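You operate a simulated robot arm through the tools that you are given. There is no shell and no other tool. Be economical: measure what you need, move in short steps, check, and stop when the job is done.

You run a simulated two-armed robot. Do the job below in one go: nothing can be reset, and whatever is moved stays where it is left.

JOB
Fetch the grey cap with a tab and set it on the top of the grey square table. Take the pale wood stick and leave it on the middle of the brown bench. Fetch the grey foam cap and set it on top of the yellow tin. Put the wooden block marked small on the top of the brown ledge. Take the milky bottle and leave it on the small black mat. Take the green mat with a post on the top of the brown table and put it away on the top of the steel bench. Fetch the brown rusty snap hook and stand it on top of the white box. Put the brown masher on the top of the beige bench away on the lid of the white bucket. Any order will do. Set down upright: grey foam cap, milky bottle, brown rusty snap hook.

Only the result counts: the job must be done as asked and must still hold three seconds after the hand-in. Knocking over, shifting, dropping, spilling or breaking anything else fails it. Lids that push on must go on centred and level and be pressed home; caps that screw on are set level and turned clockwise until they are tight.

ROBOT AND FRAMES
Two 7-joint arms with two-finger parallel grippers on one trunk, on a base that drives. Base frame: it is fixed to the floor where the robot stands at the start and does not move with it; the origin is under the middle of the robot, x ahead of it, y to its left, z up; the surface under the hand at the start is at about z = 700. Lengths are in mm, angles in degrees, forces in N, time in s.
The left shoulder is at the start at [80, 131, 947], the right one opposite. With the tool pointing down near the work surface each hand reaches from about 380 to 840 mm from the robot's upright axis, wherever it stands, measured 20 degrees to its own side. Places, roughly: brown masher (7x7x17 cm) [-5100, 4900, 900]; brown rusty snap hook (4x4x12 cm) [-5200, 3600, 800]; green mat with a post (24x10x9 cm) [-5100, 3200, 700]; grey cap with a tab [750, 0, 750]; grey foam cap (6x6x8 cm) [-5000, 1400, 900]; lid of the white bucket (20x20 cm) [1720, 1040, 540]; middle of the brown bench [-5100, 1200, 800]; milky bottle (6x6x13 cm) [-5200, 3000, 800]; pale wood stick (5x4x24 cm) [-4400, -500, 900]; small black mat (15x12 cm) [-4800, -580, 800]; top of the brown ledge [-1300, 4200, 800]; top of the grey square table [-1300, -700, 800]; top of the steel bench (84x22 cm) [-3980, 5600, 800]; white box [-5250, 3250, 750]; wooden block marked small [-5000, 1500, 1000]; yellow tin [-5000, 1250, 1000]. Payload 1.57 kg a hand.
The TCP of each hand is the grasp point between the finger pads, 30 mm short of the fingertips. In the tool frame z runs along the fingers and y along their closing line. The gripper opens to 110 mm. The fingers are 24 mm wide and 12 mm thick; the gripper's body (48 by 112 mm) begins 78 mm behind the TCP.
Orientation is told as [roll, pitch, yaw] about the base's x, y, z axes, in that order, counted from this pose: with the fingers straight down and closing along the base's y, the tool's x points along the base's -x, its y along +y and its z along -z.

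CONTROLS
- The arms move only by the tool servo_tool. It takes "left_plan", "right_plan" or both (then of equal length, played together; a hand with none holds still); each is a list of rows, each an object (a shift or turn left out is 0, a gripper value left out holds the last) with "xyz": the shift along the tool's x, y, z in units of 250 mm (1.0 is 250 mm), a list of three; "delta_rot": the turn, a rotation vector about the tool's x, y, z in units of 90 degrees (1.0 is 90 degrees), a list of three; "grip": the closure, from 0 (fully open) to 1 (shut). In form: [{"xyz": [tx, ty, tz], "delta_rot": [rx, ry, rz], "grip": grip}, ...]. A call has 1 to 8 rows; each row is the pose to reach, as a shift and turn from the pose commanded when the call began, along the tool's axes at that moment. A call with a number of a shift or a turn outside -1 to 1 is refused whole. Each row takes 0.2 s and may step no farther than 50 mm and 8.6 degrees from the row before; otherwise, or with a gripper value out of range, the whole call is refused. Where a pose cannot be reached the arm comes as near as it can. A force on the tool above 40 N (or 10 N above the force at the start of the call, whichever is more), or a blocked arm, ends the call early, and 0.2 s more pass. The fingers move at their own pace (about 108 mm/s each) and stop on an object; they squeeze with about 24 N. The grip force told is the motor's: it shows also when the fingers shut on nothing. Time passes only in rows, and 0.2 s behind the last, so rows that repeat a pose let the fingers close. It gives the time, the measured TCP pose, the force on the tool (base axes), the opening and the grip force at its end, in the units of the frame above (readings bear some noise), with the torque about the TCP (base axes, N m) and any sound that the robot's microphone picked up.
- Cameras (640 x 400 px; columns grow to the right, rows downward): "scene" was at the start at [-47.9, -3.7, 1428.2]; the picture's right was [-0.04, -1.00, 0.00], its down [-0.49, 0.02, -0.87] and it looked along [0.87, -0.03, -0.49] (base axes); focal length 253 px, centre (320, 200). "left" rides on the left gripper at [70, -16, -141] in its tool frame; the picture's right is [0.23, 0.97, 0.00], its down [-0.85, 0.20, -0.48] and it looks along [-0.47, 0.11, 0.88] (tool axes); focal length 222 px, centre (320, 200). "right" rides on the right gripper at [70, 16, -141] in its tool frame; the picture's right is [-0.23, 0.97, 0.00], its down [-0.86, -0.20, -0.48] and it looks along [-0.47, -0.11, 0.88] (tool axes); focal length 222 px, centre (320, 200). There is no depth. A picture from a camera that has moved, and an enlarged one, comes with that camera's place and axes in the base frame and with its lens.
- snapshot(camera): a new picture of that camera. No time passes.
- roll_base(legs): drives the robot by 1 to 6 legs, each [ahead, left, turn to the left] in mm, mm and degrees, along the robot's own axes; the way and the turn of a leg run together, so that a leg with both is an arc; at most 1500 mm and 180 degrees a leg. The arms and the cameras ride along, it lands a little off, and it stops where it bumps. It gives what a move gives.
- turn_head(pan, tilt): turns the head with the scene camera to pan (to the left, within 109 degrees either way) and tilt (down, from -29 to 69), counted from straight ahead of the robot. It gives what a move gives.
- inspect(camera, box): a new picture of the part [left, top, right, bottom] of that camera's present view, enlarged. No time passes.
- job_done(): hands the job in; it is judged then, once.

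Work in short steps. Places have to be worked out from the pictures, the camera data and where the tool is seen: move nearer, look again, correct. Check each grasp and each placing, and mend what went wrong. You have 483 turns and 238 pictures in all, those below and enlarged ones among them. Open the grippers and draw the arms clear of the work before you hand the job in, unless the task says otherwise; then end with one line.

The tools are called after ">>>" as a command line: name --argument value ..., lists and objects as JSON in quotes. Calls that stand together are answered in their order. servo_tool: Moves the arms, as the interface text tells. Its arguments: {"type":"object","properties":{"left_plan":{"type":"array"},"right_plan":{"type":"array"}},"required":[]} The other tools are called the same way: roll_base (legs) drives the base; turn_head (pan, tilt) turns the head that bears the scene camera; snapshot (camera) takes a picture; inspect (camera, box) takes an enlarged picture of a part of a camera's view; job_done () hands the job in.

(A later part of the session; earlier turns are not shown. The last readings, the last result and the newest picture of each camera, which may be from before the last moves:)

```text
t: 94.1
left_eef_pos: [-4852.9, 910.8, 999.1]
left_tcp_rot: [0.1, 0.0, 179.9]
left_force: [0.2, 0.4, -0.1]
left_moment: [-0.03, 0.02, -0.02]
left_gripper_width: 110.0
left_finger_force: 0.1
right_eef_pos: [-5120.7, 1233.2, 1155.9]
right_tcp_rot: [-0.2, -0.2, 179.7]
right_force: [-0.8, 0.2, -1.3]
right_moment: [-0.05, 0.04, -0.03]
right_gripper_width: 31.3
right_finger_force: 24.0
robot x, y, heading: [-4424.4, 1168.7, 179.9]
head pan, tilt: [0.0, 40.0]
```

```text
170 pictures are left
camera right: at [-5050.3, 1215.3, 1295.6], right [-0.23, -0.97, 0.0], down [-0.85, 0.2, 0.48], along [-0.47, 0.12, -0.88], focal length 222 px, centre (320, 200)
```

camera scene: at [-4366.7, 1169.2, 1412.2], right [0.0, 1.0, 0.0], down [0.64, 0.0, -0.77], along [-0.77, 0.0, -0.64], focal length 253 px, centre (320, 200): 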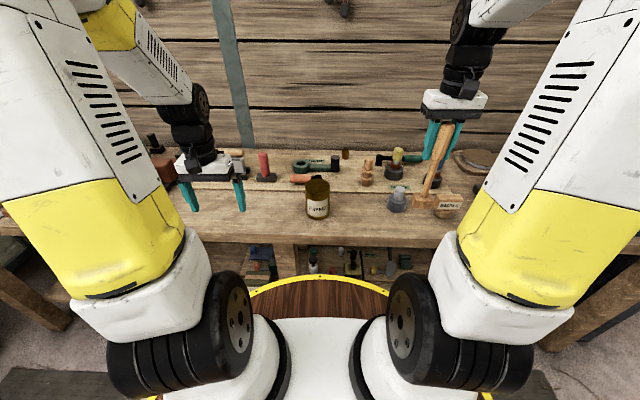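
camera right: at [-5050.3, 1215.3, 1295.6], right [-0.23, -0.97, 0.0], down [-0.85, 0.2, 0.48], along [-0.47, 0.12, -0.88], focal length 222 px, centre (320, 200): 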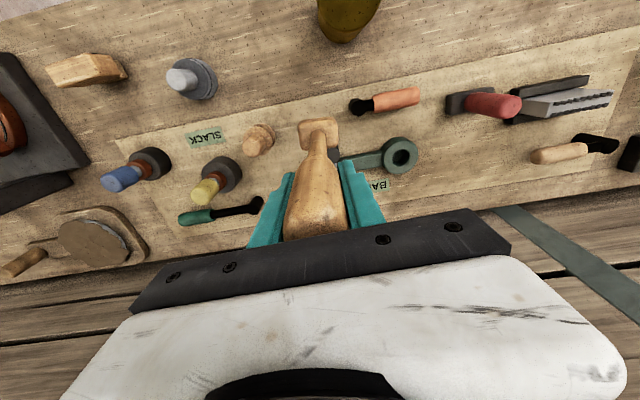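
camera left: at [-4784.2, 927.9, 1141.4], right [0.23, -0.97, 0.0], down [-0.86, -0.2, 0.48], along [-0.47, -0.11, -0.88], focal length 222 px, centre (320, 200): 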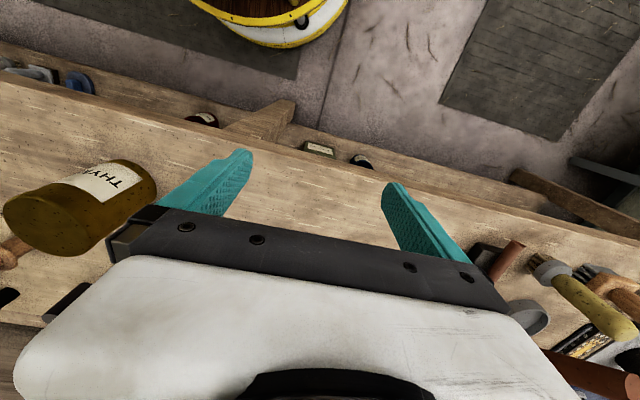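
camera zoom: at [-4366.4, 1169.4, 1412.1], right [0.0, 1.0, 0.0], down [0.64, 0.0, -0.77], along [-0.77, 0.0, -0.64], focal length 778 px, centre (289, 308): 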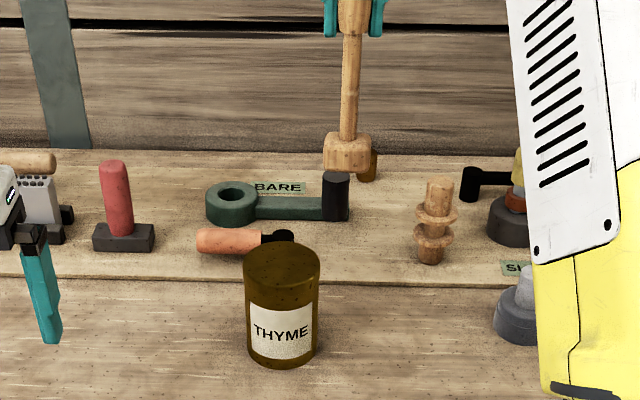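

The landing spot is clear. I lower it until contact.

>>> servo_tool --right_plan '[{"xyz": [0, 0, 0.18]}, {"xyz": [0, 0, 0.34]}, {"xyz": [0, 0, 0.4]}, {"xyz": [0, 0, 0.43]}, {"xyz": [0, 0, 0.46]}, {"xyz": [0, 0, 0.49]}, {"xyz": [0, 0, 0.52]}, {"xyz": [0, 0, 0.55]}]'

>>> inspect --camera "scene" --box '[250, 100, 410, 230]'

```text
t: 95.9
left_eef_pos: [-4853.0, 911.2, 998.9]
left_tcp_rot: [0.0, 0.1, 179.8]
left_force: [-0.1, -0.3, 0.5]
left_moment: [0.0, -0.03, 0.02]
left_gripper_width: 110.1
left_finger_force: 0.0
right_eef_pos: [-5120.2, 1233.6, 1018.5]
right_tcp_rot: [-0.3, -0.3, 179.7]
right_force: [-0.6, 1.7, 21.1]
right_moment: [-0.38, -0.08, 0.12]
right_gripper_width: 31.8
right_finger_force: 24.1
robot x, y, heading: [-4426.5, 1167.9, 179.8]
head pan, tilt: [0.0, 40.0]
```

```text
3.08 times, centred on (330, 165) of scene
camera zoom: at [-4366.0, 1169.1, 1412.1], right [0.0, 1.0, 0.0], down [0.64, 0.0, -0.77], along [-0.77, 0.0, -0.64], focal length 778 px, centre (289, 308)
```

zoom: 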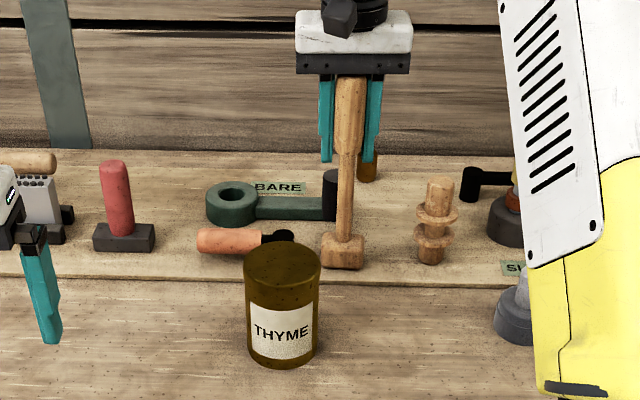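

It stands on the board. I open partly and go straight up.

>>> servo_tool --right_plan '[{"xyz": [0, 0, -0.008], "grip": 0.6}, {"grip": 0.5, "xyz": [0, 0, -0.008]}, {"xyz": [0, 0, -0.16]}, {"xyz": [0, 0, -0.34]}, {"xyz": [0, 0, -0.52]}, {"xyz": [0, 0, -0.6]}]'

>>> inspect --camera "scene" --box '[250, 100, 410, 230]'

```text
t: 97.3
left_eef_pos: [-4852.6, 911.2, 998.7]
left_tcp_rot: [0.1, 0.0, 179.9]
left_force: [0.7, -0.2, 0.4]
left_moment: [-0.02, 0.02, 0.02]
left_gripper_width: 109.7
left_finger_force: 0.1
right_eef_pos: [-5117.7, 1230.3, 1168.2]
right_tcp_rot: [-0.2, -0.1, 179.6]
right_force: [-0.7, 0.3, 0.0]
right_moment: [0.01, -0.01, 0.0]
right_gripper_width: 55.2
right_finger_force: 0.0
robot x, y, heading: [-4425.9, 1167.7, 179.9]
head pan, tilt: [0.0, 40.0]
```

```text
3.08 times, centred on (330, 165) of scene
camera zoom: at [-4366.8, 1169.1, 1412.2], right [0.0, 1.0, 0.0], down [0.64, 0.0, -0.77], along [-0.77, 0.0, -0.64], focal length 778 px, centre (289, 308)
```

zoom: 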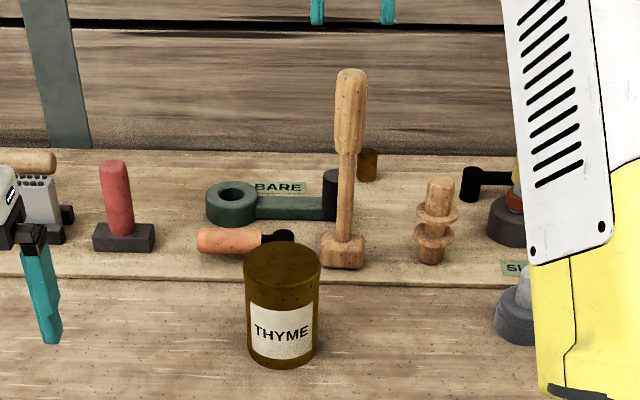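

The stick stands near the bench's middle. Next the grey foam cap near (-5005,1420): I move the right hand over it.

>>> servo_tool --right_plan '[{"xyz": [0.09, -0.152, 0], "grip": 0.2}, {"xyz": [0.18, -0.304, 0.0]}, {"xyz": [0.27, -0.456, 0.1]}, {"xyz": [0.36, -0.608, 0.2]}, {"xyz": [0.452, -0.76, 0.32]}, {"xyz": [0.452, -0.76, 0.48]}]'

>>> snapshot --camera "right"

>>> inspect --camera "scene" --box '[350, 120, 480, 230]'

```text
refused: row 3 steps farther than a row can; nothing moved
```

```text
167 pictures are left
camera right: at [-5046.9, 1213.3, 1308.9], right [-0.23, -0.97, 0.0], down [-0.85, 0.2, 0.48], along [-0.47, 0.12, -0.88], focal length 222 px, centre (320, 200)
```

right: 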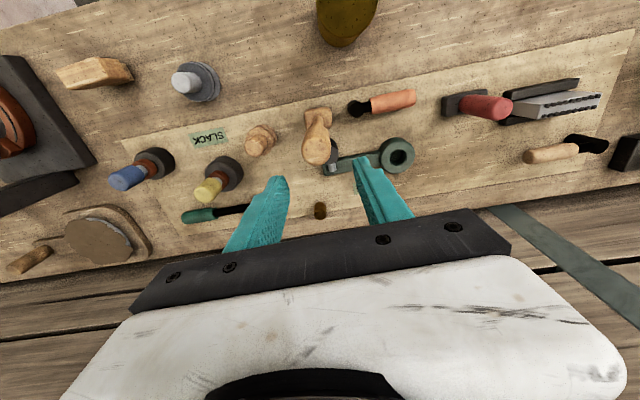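

```text
3.64 times, centred on (415, 175) of scene
camera zoom: at [-4366.8, 1169.1, 1412.2], right [0.0, 1.0, 0.0], down [0.64, 0.0, -0.77], along [-0.77, 0.0, -0.64], focal length 920 px, centre (-26, 291)
```

zoom: 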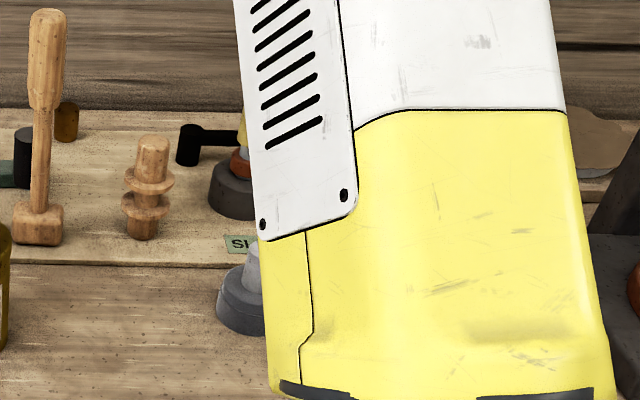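

Refused due to step size; I repeat with smaller steps.

>>> servo_tool --right_plan '[{"xyz": [0.09, -0.152, 0], "grip": 0.2}, {"xyz": [0.18, -0.304, 0.05]}, {"xyz": [0.27, -0.456, 0.12]}, {"xyz": [0.36, -0.608, 0.19]}, {"xyz": [0.452, -0.76, 0.26]}, {"xyz": [0.452, -0.76, 0.44]}]'

>>> snapshot --camera "right"

>>> inspect --camera "scene" --box '[350, 120, 480, 230]'

```text
t: 98.7
left_eef_pos: [-4852.6, 910.8, 998.6]
left_tcp_rot: [0.1, 0.0, 179.9]
left_force: [0.7, -0.3, 0.7]
left_moment: [0.0, 0.06, -0.01]
left_gripper_width: 110.0
left_finger_force: 0.1
right_eef_pos: [-5004.5, 1424.8, 1057.4]
right_tcp_rot: [-0.2, -0.1, 179.6]
right_force: [-0.1, 0.3, -0.2]
right_moment: [0.0, 0.02, -0.02]
right_gripper_width: 87.9
right_finger_force: 0.0
robot x, y, heading: [-4422.0, 1169.3, 179.8]
head pan, tilt: [0.0, 40.0]
```

```text
165 pictures are left
camera right: at [-4933.7, 1406.0, 1197.3], right [-0.23, -0.97, 0.0], down [-0.85, 0.2, 0.48], along [-0.47, 0.12, -0.88], focal length 222 px, centre (320, 200)
```

right: 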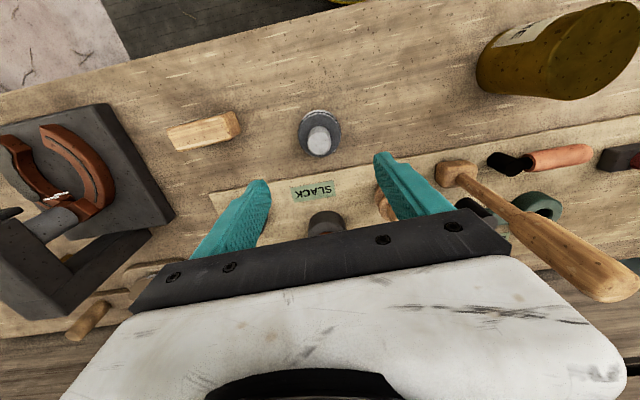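

```text
3.64 times, centred on (415, 175) of scene
camera zoom: at [-4366.4, 1169.1, 1412.1], right [0.0, 1.0, 0.0], down [0.64, 0.0, -0.77], along [-0.77, 0.0, -0.64], focal length 920 px, centre (-26, 291)
```

zoom: 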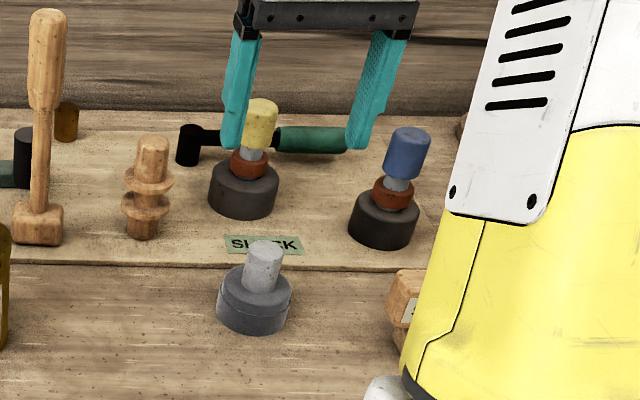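

Foam cap at (-4996,1424). I centre and descend so the tips reach just above the base part (TCP z≈925).

>>> servo_tool --right_plan '[{"xyz": [0.034, 0, 0.15]}, {"xyz": [0.034, 0, 0.33]}, {"xyz": [0.034, 0, 0.44]}, {"xyz": [0.034, 0, 0.5]}]'

>>> snapshot --camera "right"

>>> inspect --camera "scene" --box '[370, 150, 450, 220]'

```text
t: 99.7
left_eef_pos: [-4853.4, 911.5, 999.2]
left_tcp_rot: [0.0, 0.0, 180.0]
left_force: [0.1, 0.7, -0.2]
left_moment: [0.0, 0.02, 0.01]
left_gripper_width: 109.7
left_finger_force: 0.0
right_eef_pos: [-4995.8, 1422.2, 933.0]
right_tcp_rot: [-0.1, -0.1, 179.6]
right_force: [0.2, -0.3, 0.1]
right_moment: [0.01, 0.03, 0.0]
right_gripper_width: 88.0
right_finger_force: 0.2
robot x, y, heading: [-4427.2, 1165.5, 179.9]
head pan, tilt: [0.0, 40.0]
```

```text
163 pictures are left
camera right: at [-4925.1, 1405.4, 1072.0], right [-0.23, -0.97, 0.0], down [-0.85, 0.2, 0.48], along [-0.47, 0.12, -0.88], focal length 222 px, centre (320, 200)
```

right: 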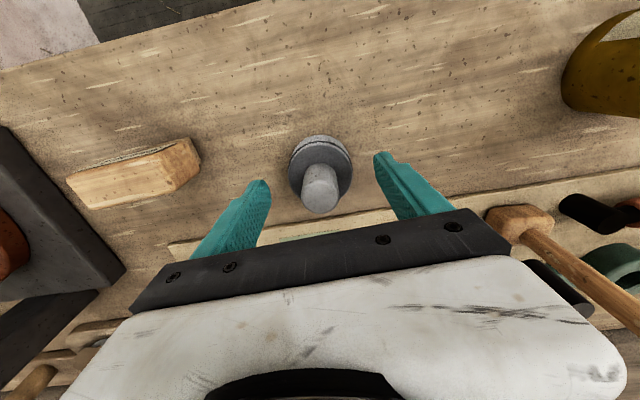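

```text
5.71 times, centred on (410, 185) of scene
camera zoom: at [-4366.6, 1169.1, 1412.2], right [0.0, 1.0, 0.0], down [0.64, 0.0, -0.77], along [-0.77, 0.0, -0.64], focal length 1445 px, centre (-194, 286)
```

zoom: 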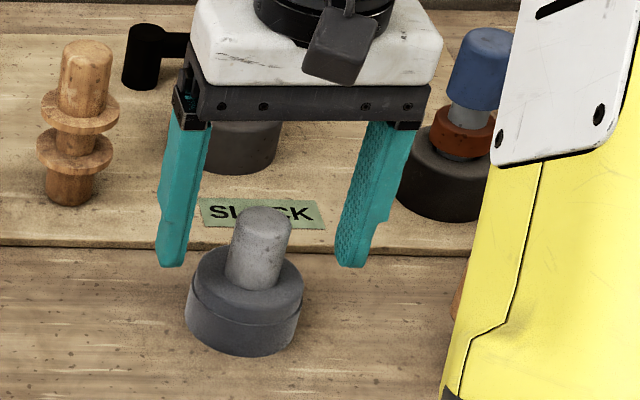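

Well-centred. I descend 10 mm more and close on the stem.

>>> servo_tool --right_plan '[{"xyz": [-0.014, 0, 0.04], "grip": 0.3}, {"xyz": [-0.014, 0, 0.04], "grip": 0.6}, {"xyz": [-0.014, 0, 0.04], "grip": 1}, {"xyz": [-0.014, 0, 0.04], "grip": 1}]'

>>> inspect --camera "scene" --box '[370, 150, 450, 220]'

```text
t: 100.7
left_eef_pos: [-4853.6, 910.8, 998.9]
left_tcp_rot: [0.1, -0.1, 179.9]
left_force: [0.1, 0.4, 0.2]
left_moment: [0.01, -0.01, 0.01]
left_gripper_width: 110.1
left_finger_force: 0.0
right_eef_pos: [-4998.8, 1421.5, 922.6]
right_tcp_rot: [-0.2, -0.1, 179.6]
right_force: [-0.4, 0.5, -0.7]
right_moment: [-0.03, 0.01, 0.0]
right_gripper_width: 28.7
right_finger_force: 23.9
robot x, y, heading: [-4424.7, 1168.7, 179.8]
head pan, tilt: [0.0, 40.0]
```

```text
5.71 times, centred on (410, 185) of scene
camera zoom: at [-4366.7, 1169.2, 1412.2], right [0.0, 1.0, 0.0], down [0.64, 0.0, -0.77], along [-0.77, 0.0, -0.64], focal length 1445 px, centre (-194, 286)
```

zoom: 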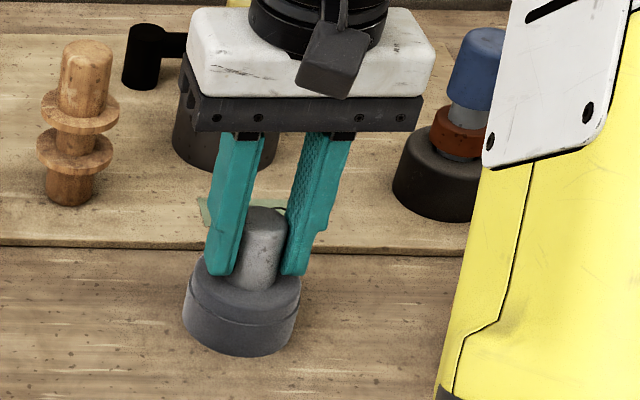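

Gripped at 28.7 mm. I lift 140 mm and carry it toward the tin.

>>> servo_tool --right_plan '[{"xyz": [0, 0, -0.18]}, {"xyz": [0, 0, -0.37]}, {"xyz": [0, 0, -0.56]}, {"xyz": [0.012, 0.18, -0.58]}, {"xyz": [0.024, 0.36, -0.58]}, {"xyz": [0.036, 0.54, -0.58]}, {"xyz": [0.048, 0.72, -0.58]}, {"xyz": [0.056, 0.88, -0.58]}]'

>>> snapshot --camera "right"

>>> inspect --camera "scene" --box '[260, 120, 380, 230]'

```text
t: 102.5
left_eef_pos: [-4854.0, 910.9, 998.3]
left_tcp_rot: [0.0, 0.0, 179.9]
left_force: [-0.2, -0.2, 0.4]
left_moment: [-0.01, 0.02, -0.01]
left_gripper_width: 109.7
left_finger_force: 0.0
right_eef_pos: [-4986.7, 1203.7, 1067.7]
right_tcp_rot: [-0.2, -0.1, 179.7]
right_force: [0.4, 0.0, 0.3]
right_moment: [-0.09, 0.0, 0.01]
right_gripper_width: 28.4
right_finger_force: 24.0
robot x, y, heading: [-4422.4, 1170.5, 179.9]
head pan, tilt: [0.0, 40.0]
```

```text
160 pictures are left
camera right: at [-4916.4, 1186.0, 1207.1], right [-0.23, -0.97, 0.0], down [-0.85, 0.2, 0.48], along [-0.47, 0.12, -0.88], focal length 222 px, centre (320, 200)
```

right: 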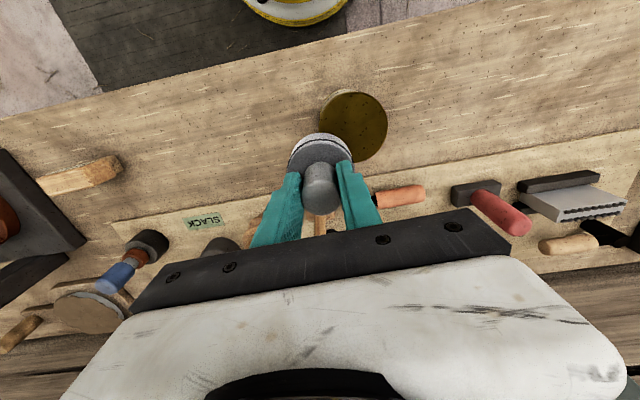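

```text
3.64 times, centred on (320, 175) of scene
camera zoom: at [-4366.6, 1169.5, 1412.2], right [0.0, 1.0, 0.0], down [0.64, 0.0, -0.77], along [-0.77, 0.0, -0.64], focal length 920 px, centre (320, 291)
```

zoom: 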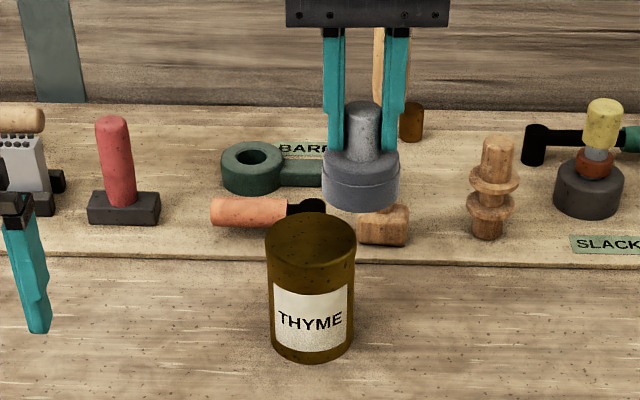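

Tin top centre triangulates to (-4969,1163,962). I move over it and look.

>>> servo_tool --right_plan '[{"xyz": [0.03, 0.08, 0]}, {"xyz": [0.066, 0.158, 0]}, {"xyz": [0.066, 0.158, 0.06]}]'

>>> snapshot --camera "right"

>>> inspect --camera "scene" --box '[270, 130, 370, 220]'

```text
t: 103.3
left_eef_pos: [-4853.2, 912.2, 998.6]
left_tcp_rot: [0.0, -0.1, 179.8]
left_force: [0.5, -0.2, 0.2]
left_moment: [-0.01, 0.0, 0.01]
left_gripper_width: 109.8
left_finger_force: 0.0
right_eef_pos: [-4969.2, 1164.3, 1051.5]
right_tcp_rot: [-0.4, -0.1, 179.7]
right_force: [-1.1, -0.3, -0.6]
right_moment: [-0.01, 0.01, -0.01]
right_gripper_width: 28.6
right_finger_force: 24.0
robot x, y, heading: [-4419.8, 1170.3, 179.7]
head pan, tilt: [0.0, 40.0]
```

```text
158 pictures are left
camera right: at [-4899.9, 1145.8, 1191.1], right [-0.23, -0.97, 0.0], down [-0.85, 0.2, 0.48], along [-0.47, 0.12, -0.88], focal length 222 px, centre (320, 200)
```

right: 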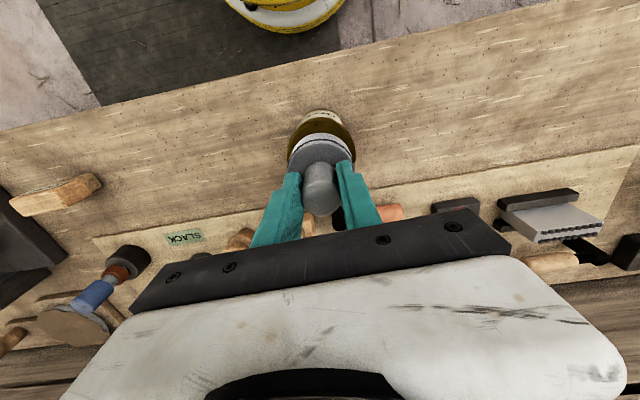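

```text
4.44 times, centred on (320, 175) of scene
camera zoom: at [-4366.6, 1169.1, 1412.2], right [0.0, 1.0, 0.0], down [0.64, 0.0, -0.77], along [-0.77, 0.0, -0.64], focal length 1124 px, centre (320, 311)
```

zoom: 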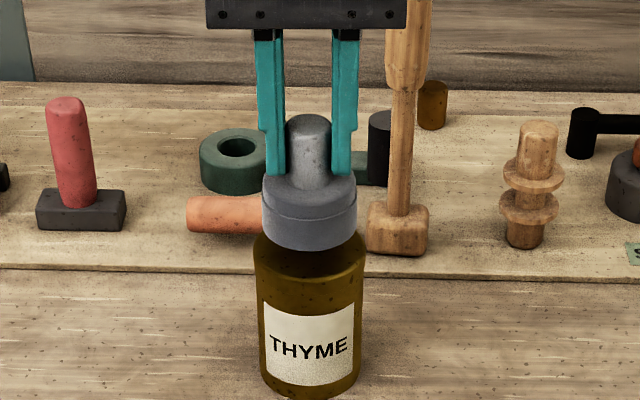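

Centred. I lower slowly until contact.

>>> servo_tool --right_plan '[{"xyz": [0, 0, 0.032]}, {"xyz": [0, 0, 0.048]}, {"xyz": [0, 0, 0.06]}, {"xyz": [0, 0, 0.072]}, {"xyz": [0, 0, 0.084]}]'

>>> inspect --camera "scene" --box '[270, 130, 370, 220]'

>>> snapshot --camera "left"

```text
t: 104.5
left_eef_pos: [-4853.6, 911.5, 999.6]
left_tcp_rot: [0.0, 0.0, 179.9]
left_force: [-0.3, 1.0, -1.0]
left_moment: [0.02, 0.0, -0.01]
left_gripper_width: 110.1
left_finger_force: 0.1
right_eef_pos: [-4971.5, 1163.1, 1032.6]
right_tcp_rot: [-0.2, -0.3, 179.6]
right_force: [5.0, 3.1, 22.4]
right_moment: [-0.19, -0.42, 0.0]
right_gripper_width: 28.6
right_finger_force: 24.2
robot x, y, heading: [-4422.5, 1169.1, 179.9]
head pan, tilt: [0.0, 40.0]
```

```text
4.44 times, centred on (320, 175) of scene
camera zoom: at [-4365.9, 1169.2, 1412.1], right [0.0, 1.0, 0.0], down [0.64, 0.0, -0.77], along [-0.77, 0.0, -0.64], focal length 1124 px, centre (320, 311)
```

zoom: 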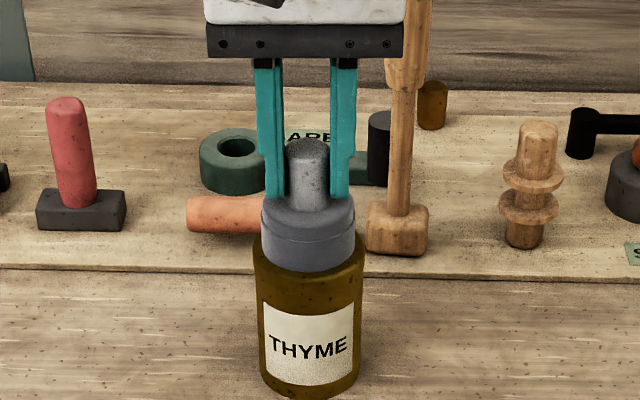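

```text
155 pictures are left
camera left: at [-4783.5, 928.0, 1141.6], right [0.23, -0.97, 0.0], down [-0.86, -0.2, 0.48], along [-0.47, -0.11, -0.88], focal length 222 px, centre (320, 200)
```

left: 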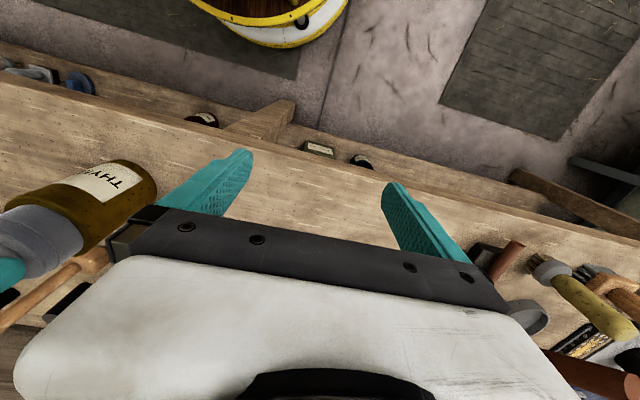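

It sits on the tin, centred. I release and go up.

>>> servo_tool --right_plan '[{"xyz": [0, 0, -0.006], "grip": 0.65}, {"xyz": [0, 0, -0.006], "grip": 0.55}, {"xyz": [0, 0, -0.15], "grip": 0.55}, {"xyz": [0, 0, -0.33]}, {"xyz": [0, 0, -0.5]}]'

>>> snapshot --camera "right"

>>> inspect --camera "scene" --box '[270, 130, 370, 220]'

```text
t: 105.7
left_eef_pos: [-4853.5, 911.6, 998.9]
left_tcp_rot: [0.0, 0.0, 179.9]
left_force: [-0.3, -0.3, -0.9]
left_moment: [-0.03, 0.0, 0.0]
left_gripper_width: 110.1
left_finger_force: 0.0
right_eef_pos: [-4971.6, 1160.8, 1155.8]
right_tcp_rot: [-0.2, -0.1, 179.6]
right_force: [-0.4, 1.1, -0.4]
right_moment: [0.01, 0.01, 0.03]
right_gripper_width: 49.5
right_finger_force: 0.1
robot x, y, heading: [-4421.7, 1171.1, 179.7]
head pan, tilt: [0.0, 40.0]
```

```text
154 pictures are left
camera right: at [-4901.8, 1143.4, 1295.7], right [-0.23, -0.97, 0.0], down [-0.85, 0.2, 0.48], along [-0.47, 0.12, -0.88], focal length 222 px, centre (320, 200)
```

right: 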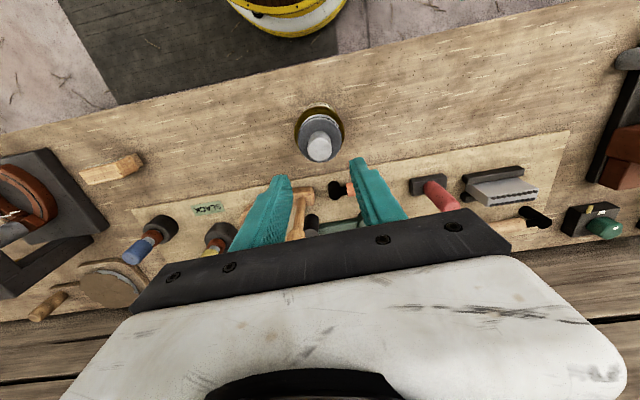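

```text
4.44 times, centred on (320, 175) of scene
camera zoom: at [-4366.9, 1169.1, 1412.2], right [0.0, 1.0, 0.0], down [0.64, 0.0, -0.77], along [-0.77, 0.0, -0.64], focal length 1124 px, centre (320, 311)
```

zoom: 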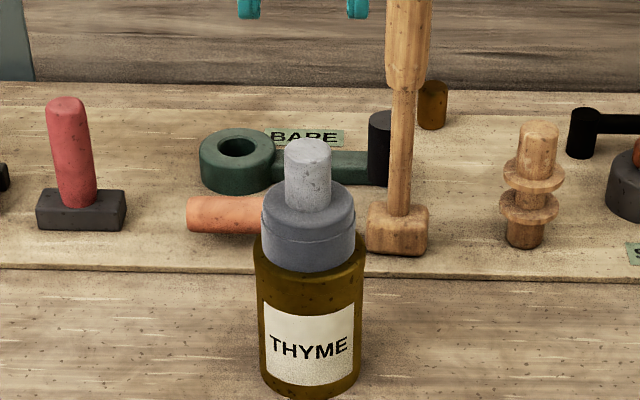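

The foam cap stands on the tin. Next the milky bottle at (-5200,3000): I retract the right hand and look to the right for the route.

>>> servo_tool --right_plan '[{"xyz": [0.16, -0.1, 0], "grip": 0}, {"xyz": [0.32, -0.2, 0]}, {"xyz": [0.48, -0.3, 0]}, {"xyz": [0.6, -0.42, 0.05]}]'

>>> turn_head --pan -80 --tilt 10

>>> snapshot --camera "scene"

```text
t: 106.7
left_eef_pos: [-4853.7, 911.2, 997.7]
left_tcp_rot: [0.0, 0.1, 180.0]
left_force: [0.1, -0.2, -0.6]
left_moment: [0.04, -0.02, 0.01]
left_gripper_width: 109.8
left_finger_force: 0.1
right_eef_pos: [-4823.0, 1265.0, 1144.2]
right_tcp_rot: [-0.1, -0.1, 179.6]
right_force: [-0.2, 0.0, 0.3]
right_moment: [0.0, -0.02, 0.01]
right_gripper_width: 110.0
right_finger_force: 0.1
robot x, y, heading: [-4423.8, 1168.7, 179.9]
head pan, tilt: [0.0, 40.0]
```

```text
t: 108.2
left_eef_pos: [-4854.2, 912.0, 998.9]
left_tcp_rot: [0.0, 0.0, 179.9]
left_force: [0.0, 0.7, -0.1]
left_moment: [0.04, -0.01, 0.0]
left_gripper_width: 110.0
left_finger_force: 0.1
right_eef_pos: [-4822.7, 1263.9, 1143.5]
right_tcp_rot: [-0.3, -0.1, 179.6]
right_force: [0.7, 0.2, 0.3]
right_moment: [-0.02, 0.01, 0.03]
right_gripper_width: 109.9
right_finger_force: 0.1
robot x, y, heading: [-4422.5, 1170.0, 179.8]
head pan, tilt: [-80.0, 10.0]
```

```text
152 pictures are left
camera scene: at [-4297.7, 1260.6, 1459.8], right [0.98, 0.17, 0.0], down [0.03, -0.17, -0.98], along [-0.17, 0.97, -0.17], focal length 253 px, centre (320, 200)
```

scene: 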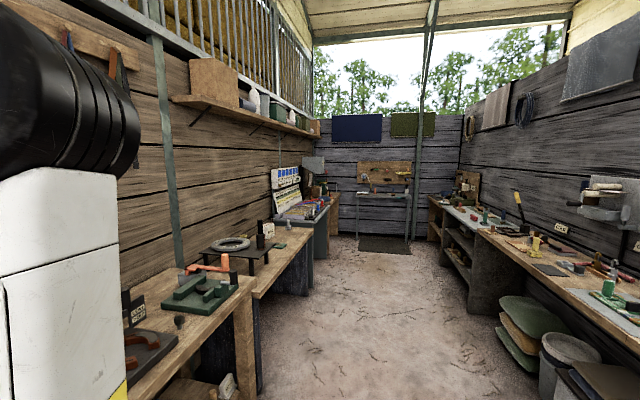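

The corridor is clear. I slide right about 1830 mm along the benches, and look at what is there.

>>> roll_base --legs '[[-80, -1400, 0], [0, -430, 0]]'

>>> turn_head --pan 0 --tilt 30

>>> snapshot --camera "scene"

```text
t: 113.8
left_eef_pos: [-4792.1, 2100.7, 999.0]
left_tcp_rot: [0.7, 0.0, -177.5]
left_force: [8.8, -23.8, 7.3]
left_moment: [-0.01, -0.06, -0.17]
left_gripper_width: 88.8
left_finger_force: 0.1
right_eef_pos: [-4776.2, 2466.0, 1144.2]
right_tcp_rot: [-0.4, -0.1, -178.4]
right_force: [0.2, -0.4, -0.3]
right_moment: [0.01, -0.01, -0.01]
right_gripper_width: 110.0
right_finger_force: 0.1
robot x, y, heading: [-4371.6, 2392.9, -177.7]
head pan, tilt: [-80.0, 10.0]
stopped in leg 1: the force on the tool passed its limit at 53 N (the readings are from after the stop); the commanded pose is now the measured one
```

```text
t: 115.4
left_eef_pos: [-4790.9, 2103.4, 997.5]
left_tcp_rot: [0.7, 0.2, -177.7]
left_force: [24.3, -25.6, -0.1]
left_moment: [-0.47, -0.42, -0.97]
left_gripper_width: 86.1
left_finger_force: 0.0
right_eef_pos: [-4774.9, 2465.8, 1144.0]
right_tcp_rot: [-0.3, -0.1, -178.5]
right_force: [-0.1, 0.4, -0.1]
right_moment: [-0.02, 0.02, -0.02]
right_gripper_width: 110.1
right_finger_force: 0.0
robot x, y, heading: [-4370.6, 2388.4, -177.9]
head pan, tilt: [0.0, 30.0]
```

```text
151 pictures are left
camera scene: at [-4321.1, 2386.3, 1427.5], right [-0.03, 1.0, 0.0], down [0.5, 0.02, -0.87], along [-0.87, -0.03, -0.5], focal length 253 px, centre (320, 200)
```

scene: 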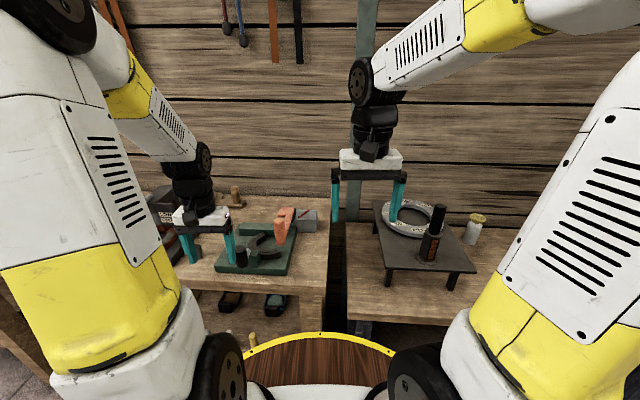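

The left hand bumped something while sliding. I look at what it touches.

>>> inspect --camera "scene" --box '[140, 130, 340, 300]'

>>> snapshot --camera "left"

```text
2.35 times, centred on (240, 215) of scene
camera zoom: at [-4321.1, 2386.3, 1427.5], right [-0.03, 1.0, 0.0], down [0.5, 0.02, -0.87], along [-0.87, -0.03, -0.5], focal length 595 px, centre (508, 165)
```

zoom: 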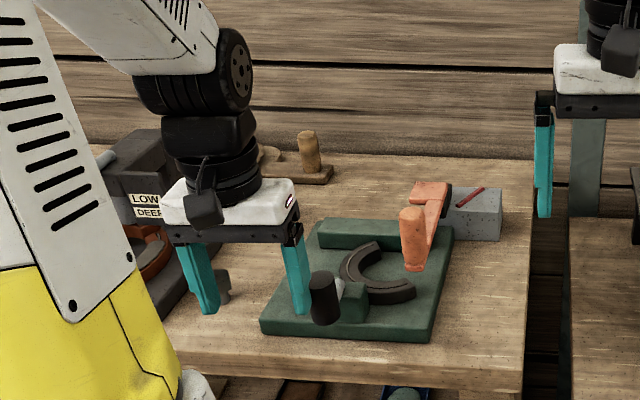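

```text
149 pictures are left
camera left: at [-4722.9, 2124.1, 1141.7], right [0.27, -0.96, 0.01], down [-0.85, -0.23, 0.48], along [-0.46, -0.14, -0.88], focal length 222 px, centre (320, 200)
```

left: 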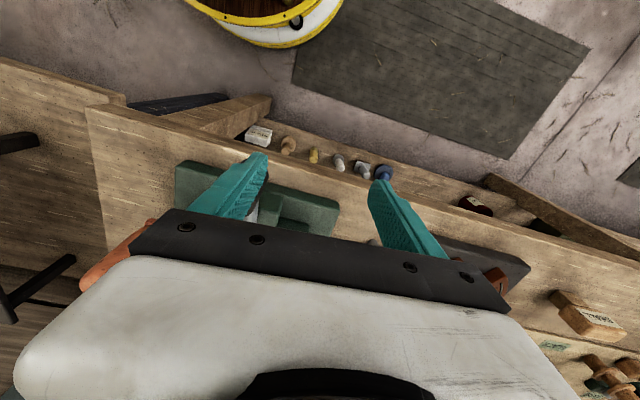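

The left finger pushed against the black knob at the green vise. I back the hand off 25 mm (−y) and raise it well up.

>>> servo_tool --left_plan '[{"xyz": [0.02, 0.06, 0]}, {"xyz": [0.03, 0.12, 0]}, {"xyz": [0.03, 0.12, -0.19]}, {"xyz": [0.03, 0.12, -0.38]}, {"xyz": [0.03, 0.12, -0.57]}, {"xyz": [0.03, 0.12, -0.76]}]'

>>> inspect --camera "scene" --box '[140, 130, 340, 300]'

```text
t: 116.8
left_eef_pos: [-4783.8, 2076.9, 1189.6]
left_tcp_rot: [0.6, 0.0, -177.6]
left_force: [-0.4, -0.4, -1.1]
left_moment: [0.01, 0.04, 0.04]
left_gripper_width: 110.0
left_finger_force: 0.0
right_eef_pos: [-4776.7, 2467.1, 1144.0]
right_tcp_rot: [-0.2, -0.1, -178.5]
right_force: [-0.1, -0.8, -0.8]
right_moment: [0.0, -0.02, 0.0]
right_gripper_width: 109.7
right_finger_force: 0.0
robot x, y, heading: [-4374.5, 2385.6, -178.0]
head pan, tilt: [0.0, 30.0]
```

```text
2.35 times, centred on (240, 215) of scene
camera zoom: at [-4322.3, 2387.2, 1427.5], right [-0.03, 1.0, 0.0], down [0.5, 0.02, -0.87], along [-0.87, -0.03, -0.5], focal length 595 px, centre (508, 165)
```

zoom: 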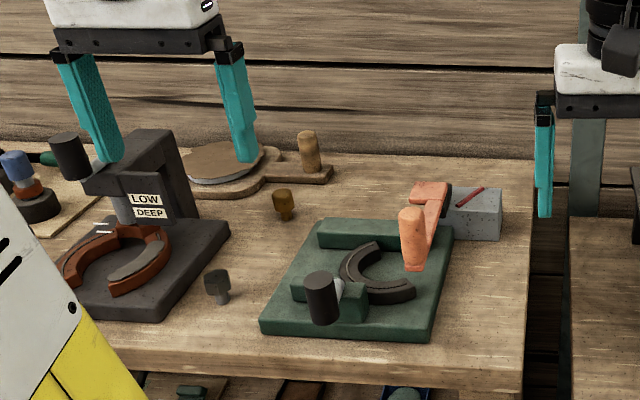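

The knob belongs to the vise; it all seems in place. With hands high now, I slide right another 600 mm.

>>> roll_base --legs '[[-30, -600, -2]]'

>>> snapshot --camera "scene"

```text
t: 120.2
left_eef_pos: [-4774.2, 2709.6, 1188.6]
left_tcp_rot: [0.6, 0.0, 179.4]
left_force: [0.4, -0.2, 0.7]
left_moment: [0.0, -0.01, 0.02]
left_gripper_width: 110.2
left_finger_force: 0.1
right_eef_pos: [-4745.0, 3099.4, 1143.3]
right_tcp_rot: [-0.2, -0.2, 178.6]
right_force: [0.0, -0.1, 0.3]
right_moment: [-0.01, -0.03, 0.0]
right_gripper_width: 110.0
right_finger_force: 0.0
robot x, y, heading: [-4350.5, 2997.0, 178.9]
head pan, tilt: [0.0, 30.0]
```

```text
147 pictures are left
camera scene: at [-4296.0, 2995.4, 1427.5], right [0.02, 1.0, 0.0], down [0.5, -0.01, -0.87], along [-0.87, 0.02, -0.5], focal length 253 px, centre (320, 200)
```

scene: 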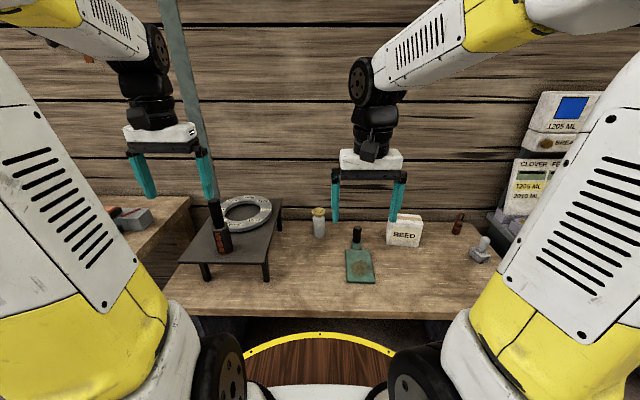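

I see the milky bottle, green mat with post, white box REED, and a small brown piece (snap hook). I zoom in.

>>> inspect --camera "scene" --box '[290, 190, 510, 320]'

>>> snapshot --camera "right"

```text
2.91 times, centred on (400, 255) of scene
camera zoom: at [-4296.0, 2995.4, 1427.5], right [0.02, 1.0, 0.0], down [0.5, -0.01, -0.87], along [-0.87, 0.02, -0.5], focal length 736 px, centre (87, 40)
```

zoom: 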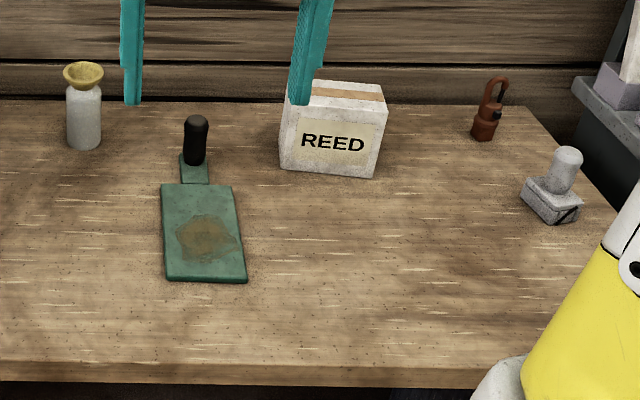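

```text
145 pictures are left
camera right: at [-4675.0, 3080.6, 1283.8], right [-0.25, -0.97, 0.0], down [-0.85, 0.22, 0.48], along [-0.46, 0.12, -0.88], focal length 222 px, centre (320, 200)
```

right: 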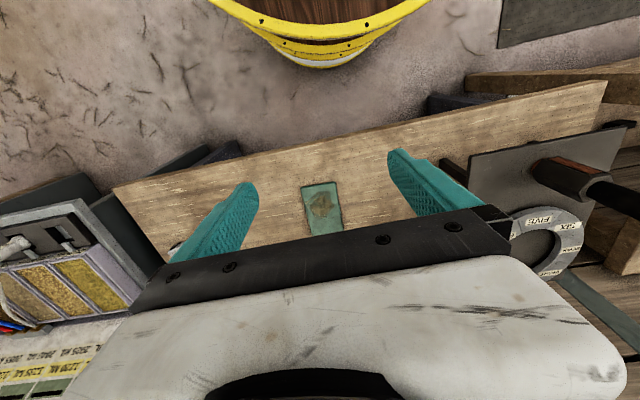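

Hook at about (-5181,3625), white box near (-5170,3370). I drive to y≈3380 and 90 mm closer.

>>> roll_base --legs '[[90, -380, 1]]'

>>> turn_head --pan 0 --tilt 38

>>> snapshot --camera "scene"

>>> snapshot --camera "right"

```text
t: 122.7
left_eef_pos: [-4855.9, 3083.5, 1188.8]
left_tcp_rot: [0.6, 0.0, -179.9]
left_force: [0.1, 0.7, 0.3]
left_moment: [0.0, -0.01, 0.01]
left_gripper_width: 109.6
left_finger_force: 0.0
right_eef_pos: [-4832.2, 3474.8, 1144.8]
right_tcp_rot: [-0.3, -0.1, 179.3]
right_force: [-0.8, 1.2, -0.3]
right_moment: [-0.02, -0.01, 0.01]
right_gripper_width: 110.1
right_finger_force: 0.0
robot x, y, heading: [-4431.4, 3379.3, 179.6]
head pan, tilt: [0.0, 30.0]
```

```text
t: 123.3
left_eef_pos: [-4856.5, 3084.0, 1189.8]
left_tcp_rot: [0.7, -0.1, -179.8]
left_force: [-0.1, 0.1, -0.8]
left_moment: [0.01, 0.01, -0.01]
left_gripper_width: 109.9
left_finger_force: 0.1
right_eef_pos: [-4832.3, 3474.2, 1143.9]
right_tcp_rot: [-0.2, -0.1, 179.3]
right_force: [-0.3, -1.1, 0.6]
right_moment: [0.03, 0.04, -0.02]
right_gripper_width: 110.0
right_finger_force: 0.1
robot x, y, heading: [-4436.0, 3375.9, 179.7]
head pan, tilt: [0.0, 38.0]
```

```text
144 pictures are left
camera scene: at [-4377.9, 3376.3, 1415.2], right [0.01, 1.0, 0.0], down [0.62, 0.0, -0.79], along [-0.79, 0.01, -0.62], focal length 253 px, centre (320, 200)
```

scene: 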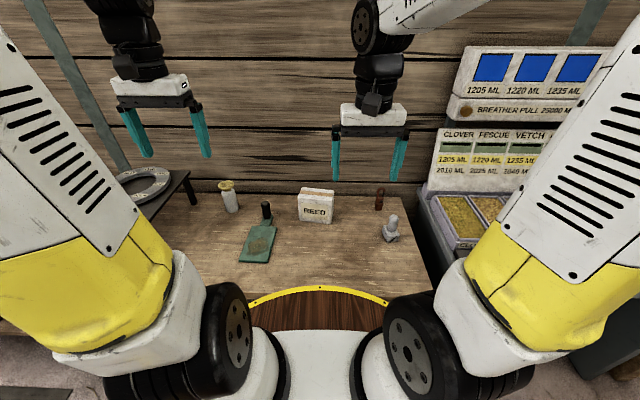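

```text
143 pictures are left
camera right: at [-4762.2, 3456.0, 1283.8], right [-0.24, -0.97, 0.0], down [-0.85, 0.21, 0.48], along [-0.47, 0.12, -0.88], focal length 222 px, centre (320, 200)
```

right: 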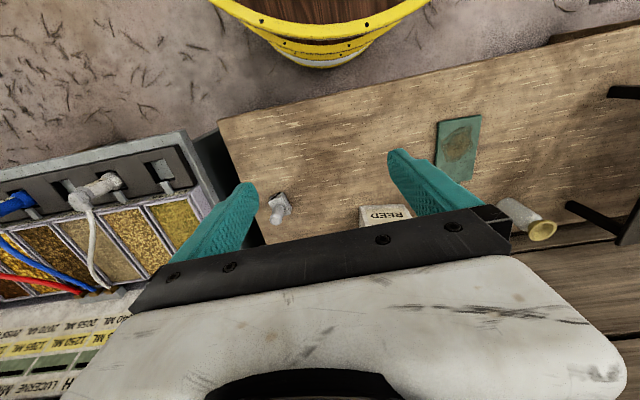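

I bring the right hand toward the hook at about (-5184,3628).

>>> servo_tool --right_plan '[{"xyz": [-0.14, -0.07, 0.02]}, {"xyz": [-0.28, -0.14, 0.05]}, {"xyz": [-0.42, -0.21, 0.08]}, {"xyz": [-0.56, -0.28, 0.12]}, {"xyz": [-0.7, -0.35, 0.16]}, {"xyz": [-0.84, -0.42, 0.2]}, {"xyz": [-0.98, -0.49, 0.24]}]'

>>> snapshot --camera "right"

>>> snapshot --camera "scene"

```text
t: 125.0
left_eef_pos: [-4855.0, 3083.3, 1188.6]
left_tcp_rot: [0.5, 0.0, -179.9]
left_force: [0.8, -0.1, -0.2]
left_moment: [-0.01, 0.05, 0.01]
left_gripper_width: 109.8
left_finger_force: 0.1
right_eef_pos: [-5075.8, 3601.5, 1083.9]
right_tcp_rot: [-0.2, -0.1, 179.4]
right_force: [-0.2, -0.1, -0.2]
right_moment: [-0.02, 0.04, 0.02]
right_gripper_width: 110.0
right_finger_force: 0.0
robot x, y, heading: [-4433.3, 3376.3, 179.5]
head pan, tilt: [0.0, 38.0]
```

```text
142 pictures are left
camera right: at [-5005.9, 3583.0, 1224.8], right [-0.24, -0.97, 0.0], down [-0.85, 0.21, 0.48], along [-0.47, 0.12, -0.88], focal length 222 px, centre (320, 200)
```

right: 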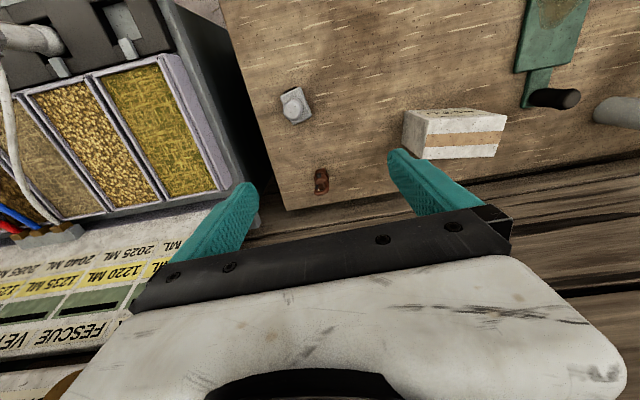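

```text
141 pictures are left
camera scene: at [-4377.5, 3376.2, 1415.1], right [0.01, 1.0, 0.0], down [0.62, 0.0, -0.79], along [-0.79, 0.01, -0.62], focal length 253 px, centre (320, 200)
```

scene: 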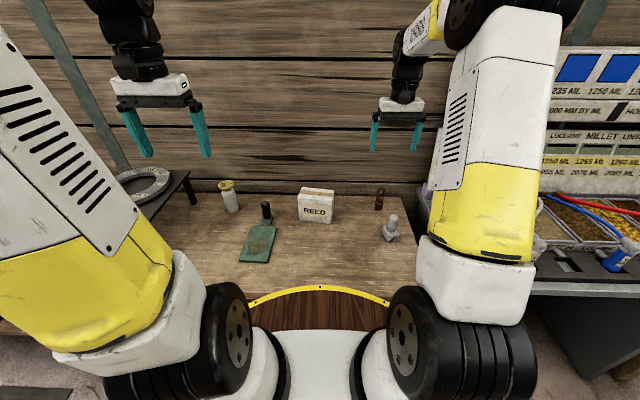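

Hook confirmed near (-5187,3629). I move above it, and inspect closely.

>>> servo_tool --right_plan '[{"xyz": [-0.15, -0.04, 0.06]}, {"xyz": [-0.3, -0.08, 0.15]}, {"xyz": [-0.444, -0.112, 0.26]}, {"xyz": [-0.444, -0.112, 0.44]}]'

>>> snapshot --camera "right"

>>> inspect --camera "scene" --box '[350, 150, 420, 220]'

```text
t: 126.0
left_eef_pos: [-4855.5, 3084.0, 1188.0]
left_tcp_rot: [0.6, 0.0, -179.8]
left_force: [0.2, -0.6, 0.0]
left_moment: [0.0, 0.01, 0.0]
left_gripper_width: 109.8
left_finger_force: 0.0
right_eef_pos: [-5186.6, 3630.7, 973.9]
right_tcp_rot: [-0.2, 0.0, 179.3]
right_force: [0.1, -0.3, 0.4]
right_moment: [0.01, 0.04, 0.02]
right_gripper_width: 110.0
right_finger_force: 0.1
robot x, y, heading: [-4431.4, 3376.3, 179.4]
head pan, tilt: [0.0, 38.0]
```

```text
140 pictures are left
camera right: at [-5115.4, 3612.2, 1114.0], right [-0.24, -0.97, 0.0], down [-0.85, 0.21, 0.48], along [-0.47, 0.12, -0.88], focal length 222 px, centre (320, 200)
```

right: 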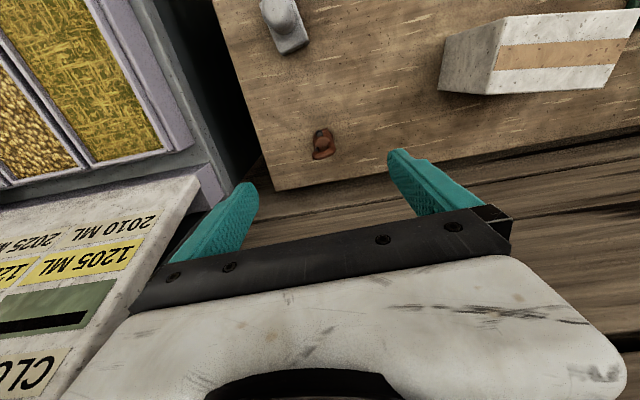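

```text
5.71 times, centred on (385, 185) of scene
camera zoom: at [-4377.8, 3376.2, 1415.1], right [0.01, 1.0, 0.0], down [0.62, 0.0, -0.79], along [-0.79, 0.01, -0.62], focal length 1445 px, centre (-51, 286)
```

zoom: 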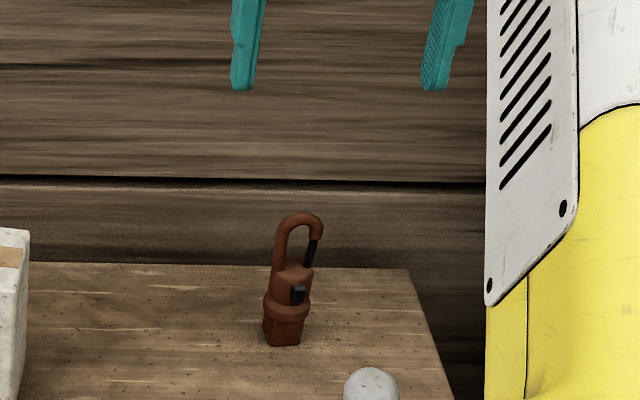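

I shift to (-5200,3635) and lower to z≈890, then check alignment.

>>> servo_tool --right_plan '[{"xyz": [-0.052, -0.016, 0.1]}, {"xyz": [-0.052, -0.016, 0.22]}, {"xyz": [-0.052, -0.016, 0.34]}]'

>>> inspect --camera "right" --box '[200, 80, 460, 240]'

>>> inspect --camera "scene" --box '[350, 150, 420, 220]'

```text
t: 126.8
left_eef_pos: [-4856.4, 3084.2, 1188.9]
left_tcp_rot: [0.6, 0.1, -179.8]
left_force: [0.4, 0.3, 0.2]
left_moment: [0.02, 0.04, -0.02]
left_gripper_width: 110.3
left_finger_force: 0.0
right_eef_pos: [-5198.7, 3634.0, 890.0]
right_tcp_rot: [-0.2, -0.1, 179.3]
right_force: [-0.9, 0.3, -0.1]
right_moment: [-0.04, 0.02, 0.02]
right_gripper_width: 109.8
right_finger_force: 0.1
robot x, y, heading: [-4435.4, 3376.9, 179.4]
head pan, tilt: [0.0, 38.0]
```

```text
2.46 times, centred on (330, 160) of right
camera zoom: at [-5129.1, 3616.4, 1029.0], right [-0.24, -0.97, 0.0], down [-0.85, 0.21, 0.48], along [-0.47, 0.12, -0.88], focal length 547 px, centre (295, 298)
```

zoom: 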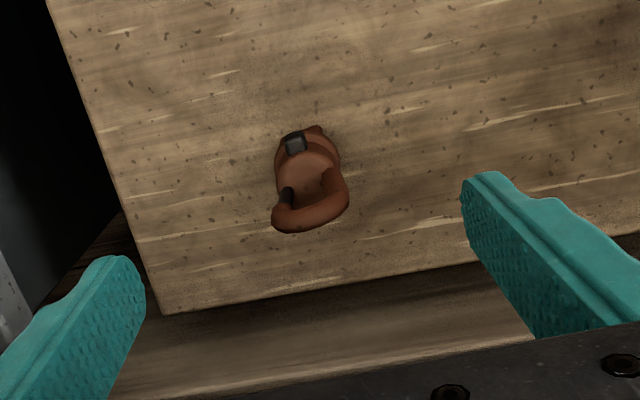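

```text
5.71 times, centred on (385, 185) of scene
camera zoom: at [-4377.8, 3376.2, 1415.1], right [0.01, 1.0, 0.0], down [0.62, 0.0, -0.79], along [-0.79, 0.01, -0.62], focal length 1445 px, centre (-51, 286)
```

zoom: 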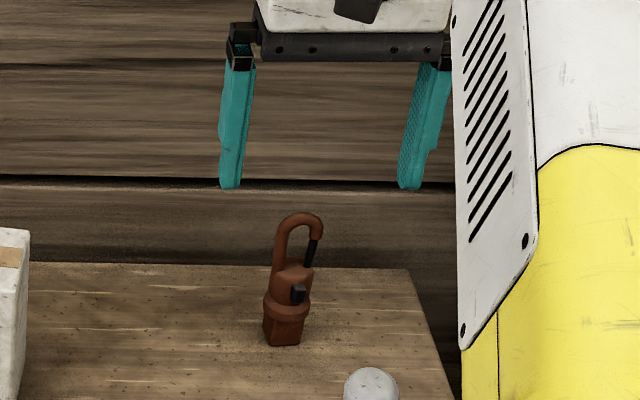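

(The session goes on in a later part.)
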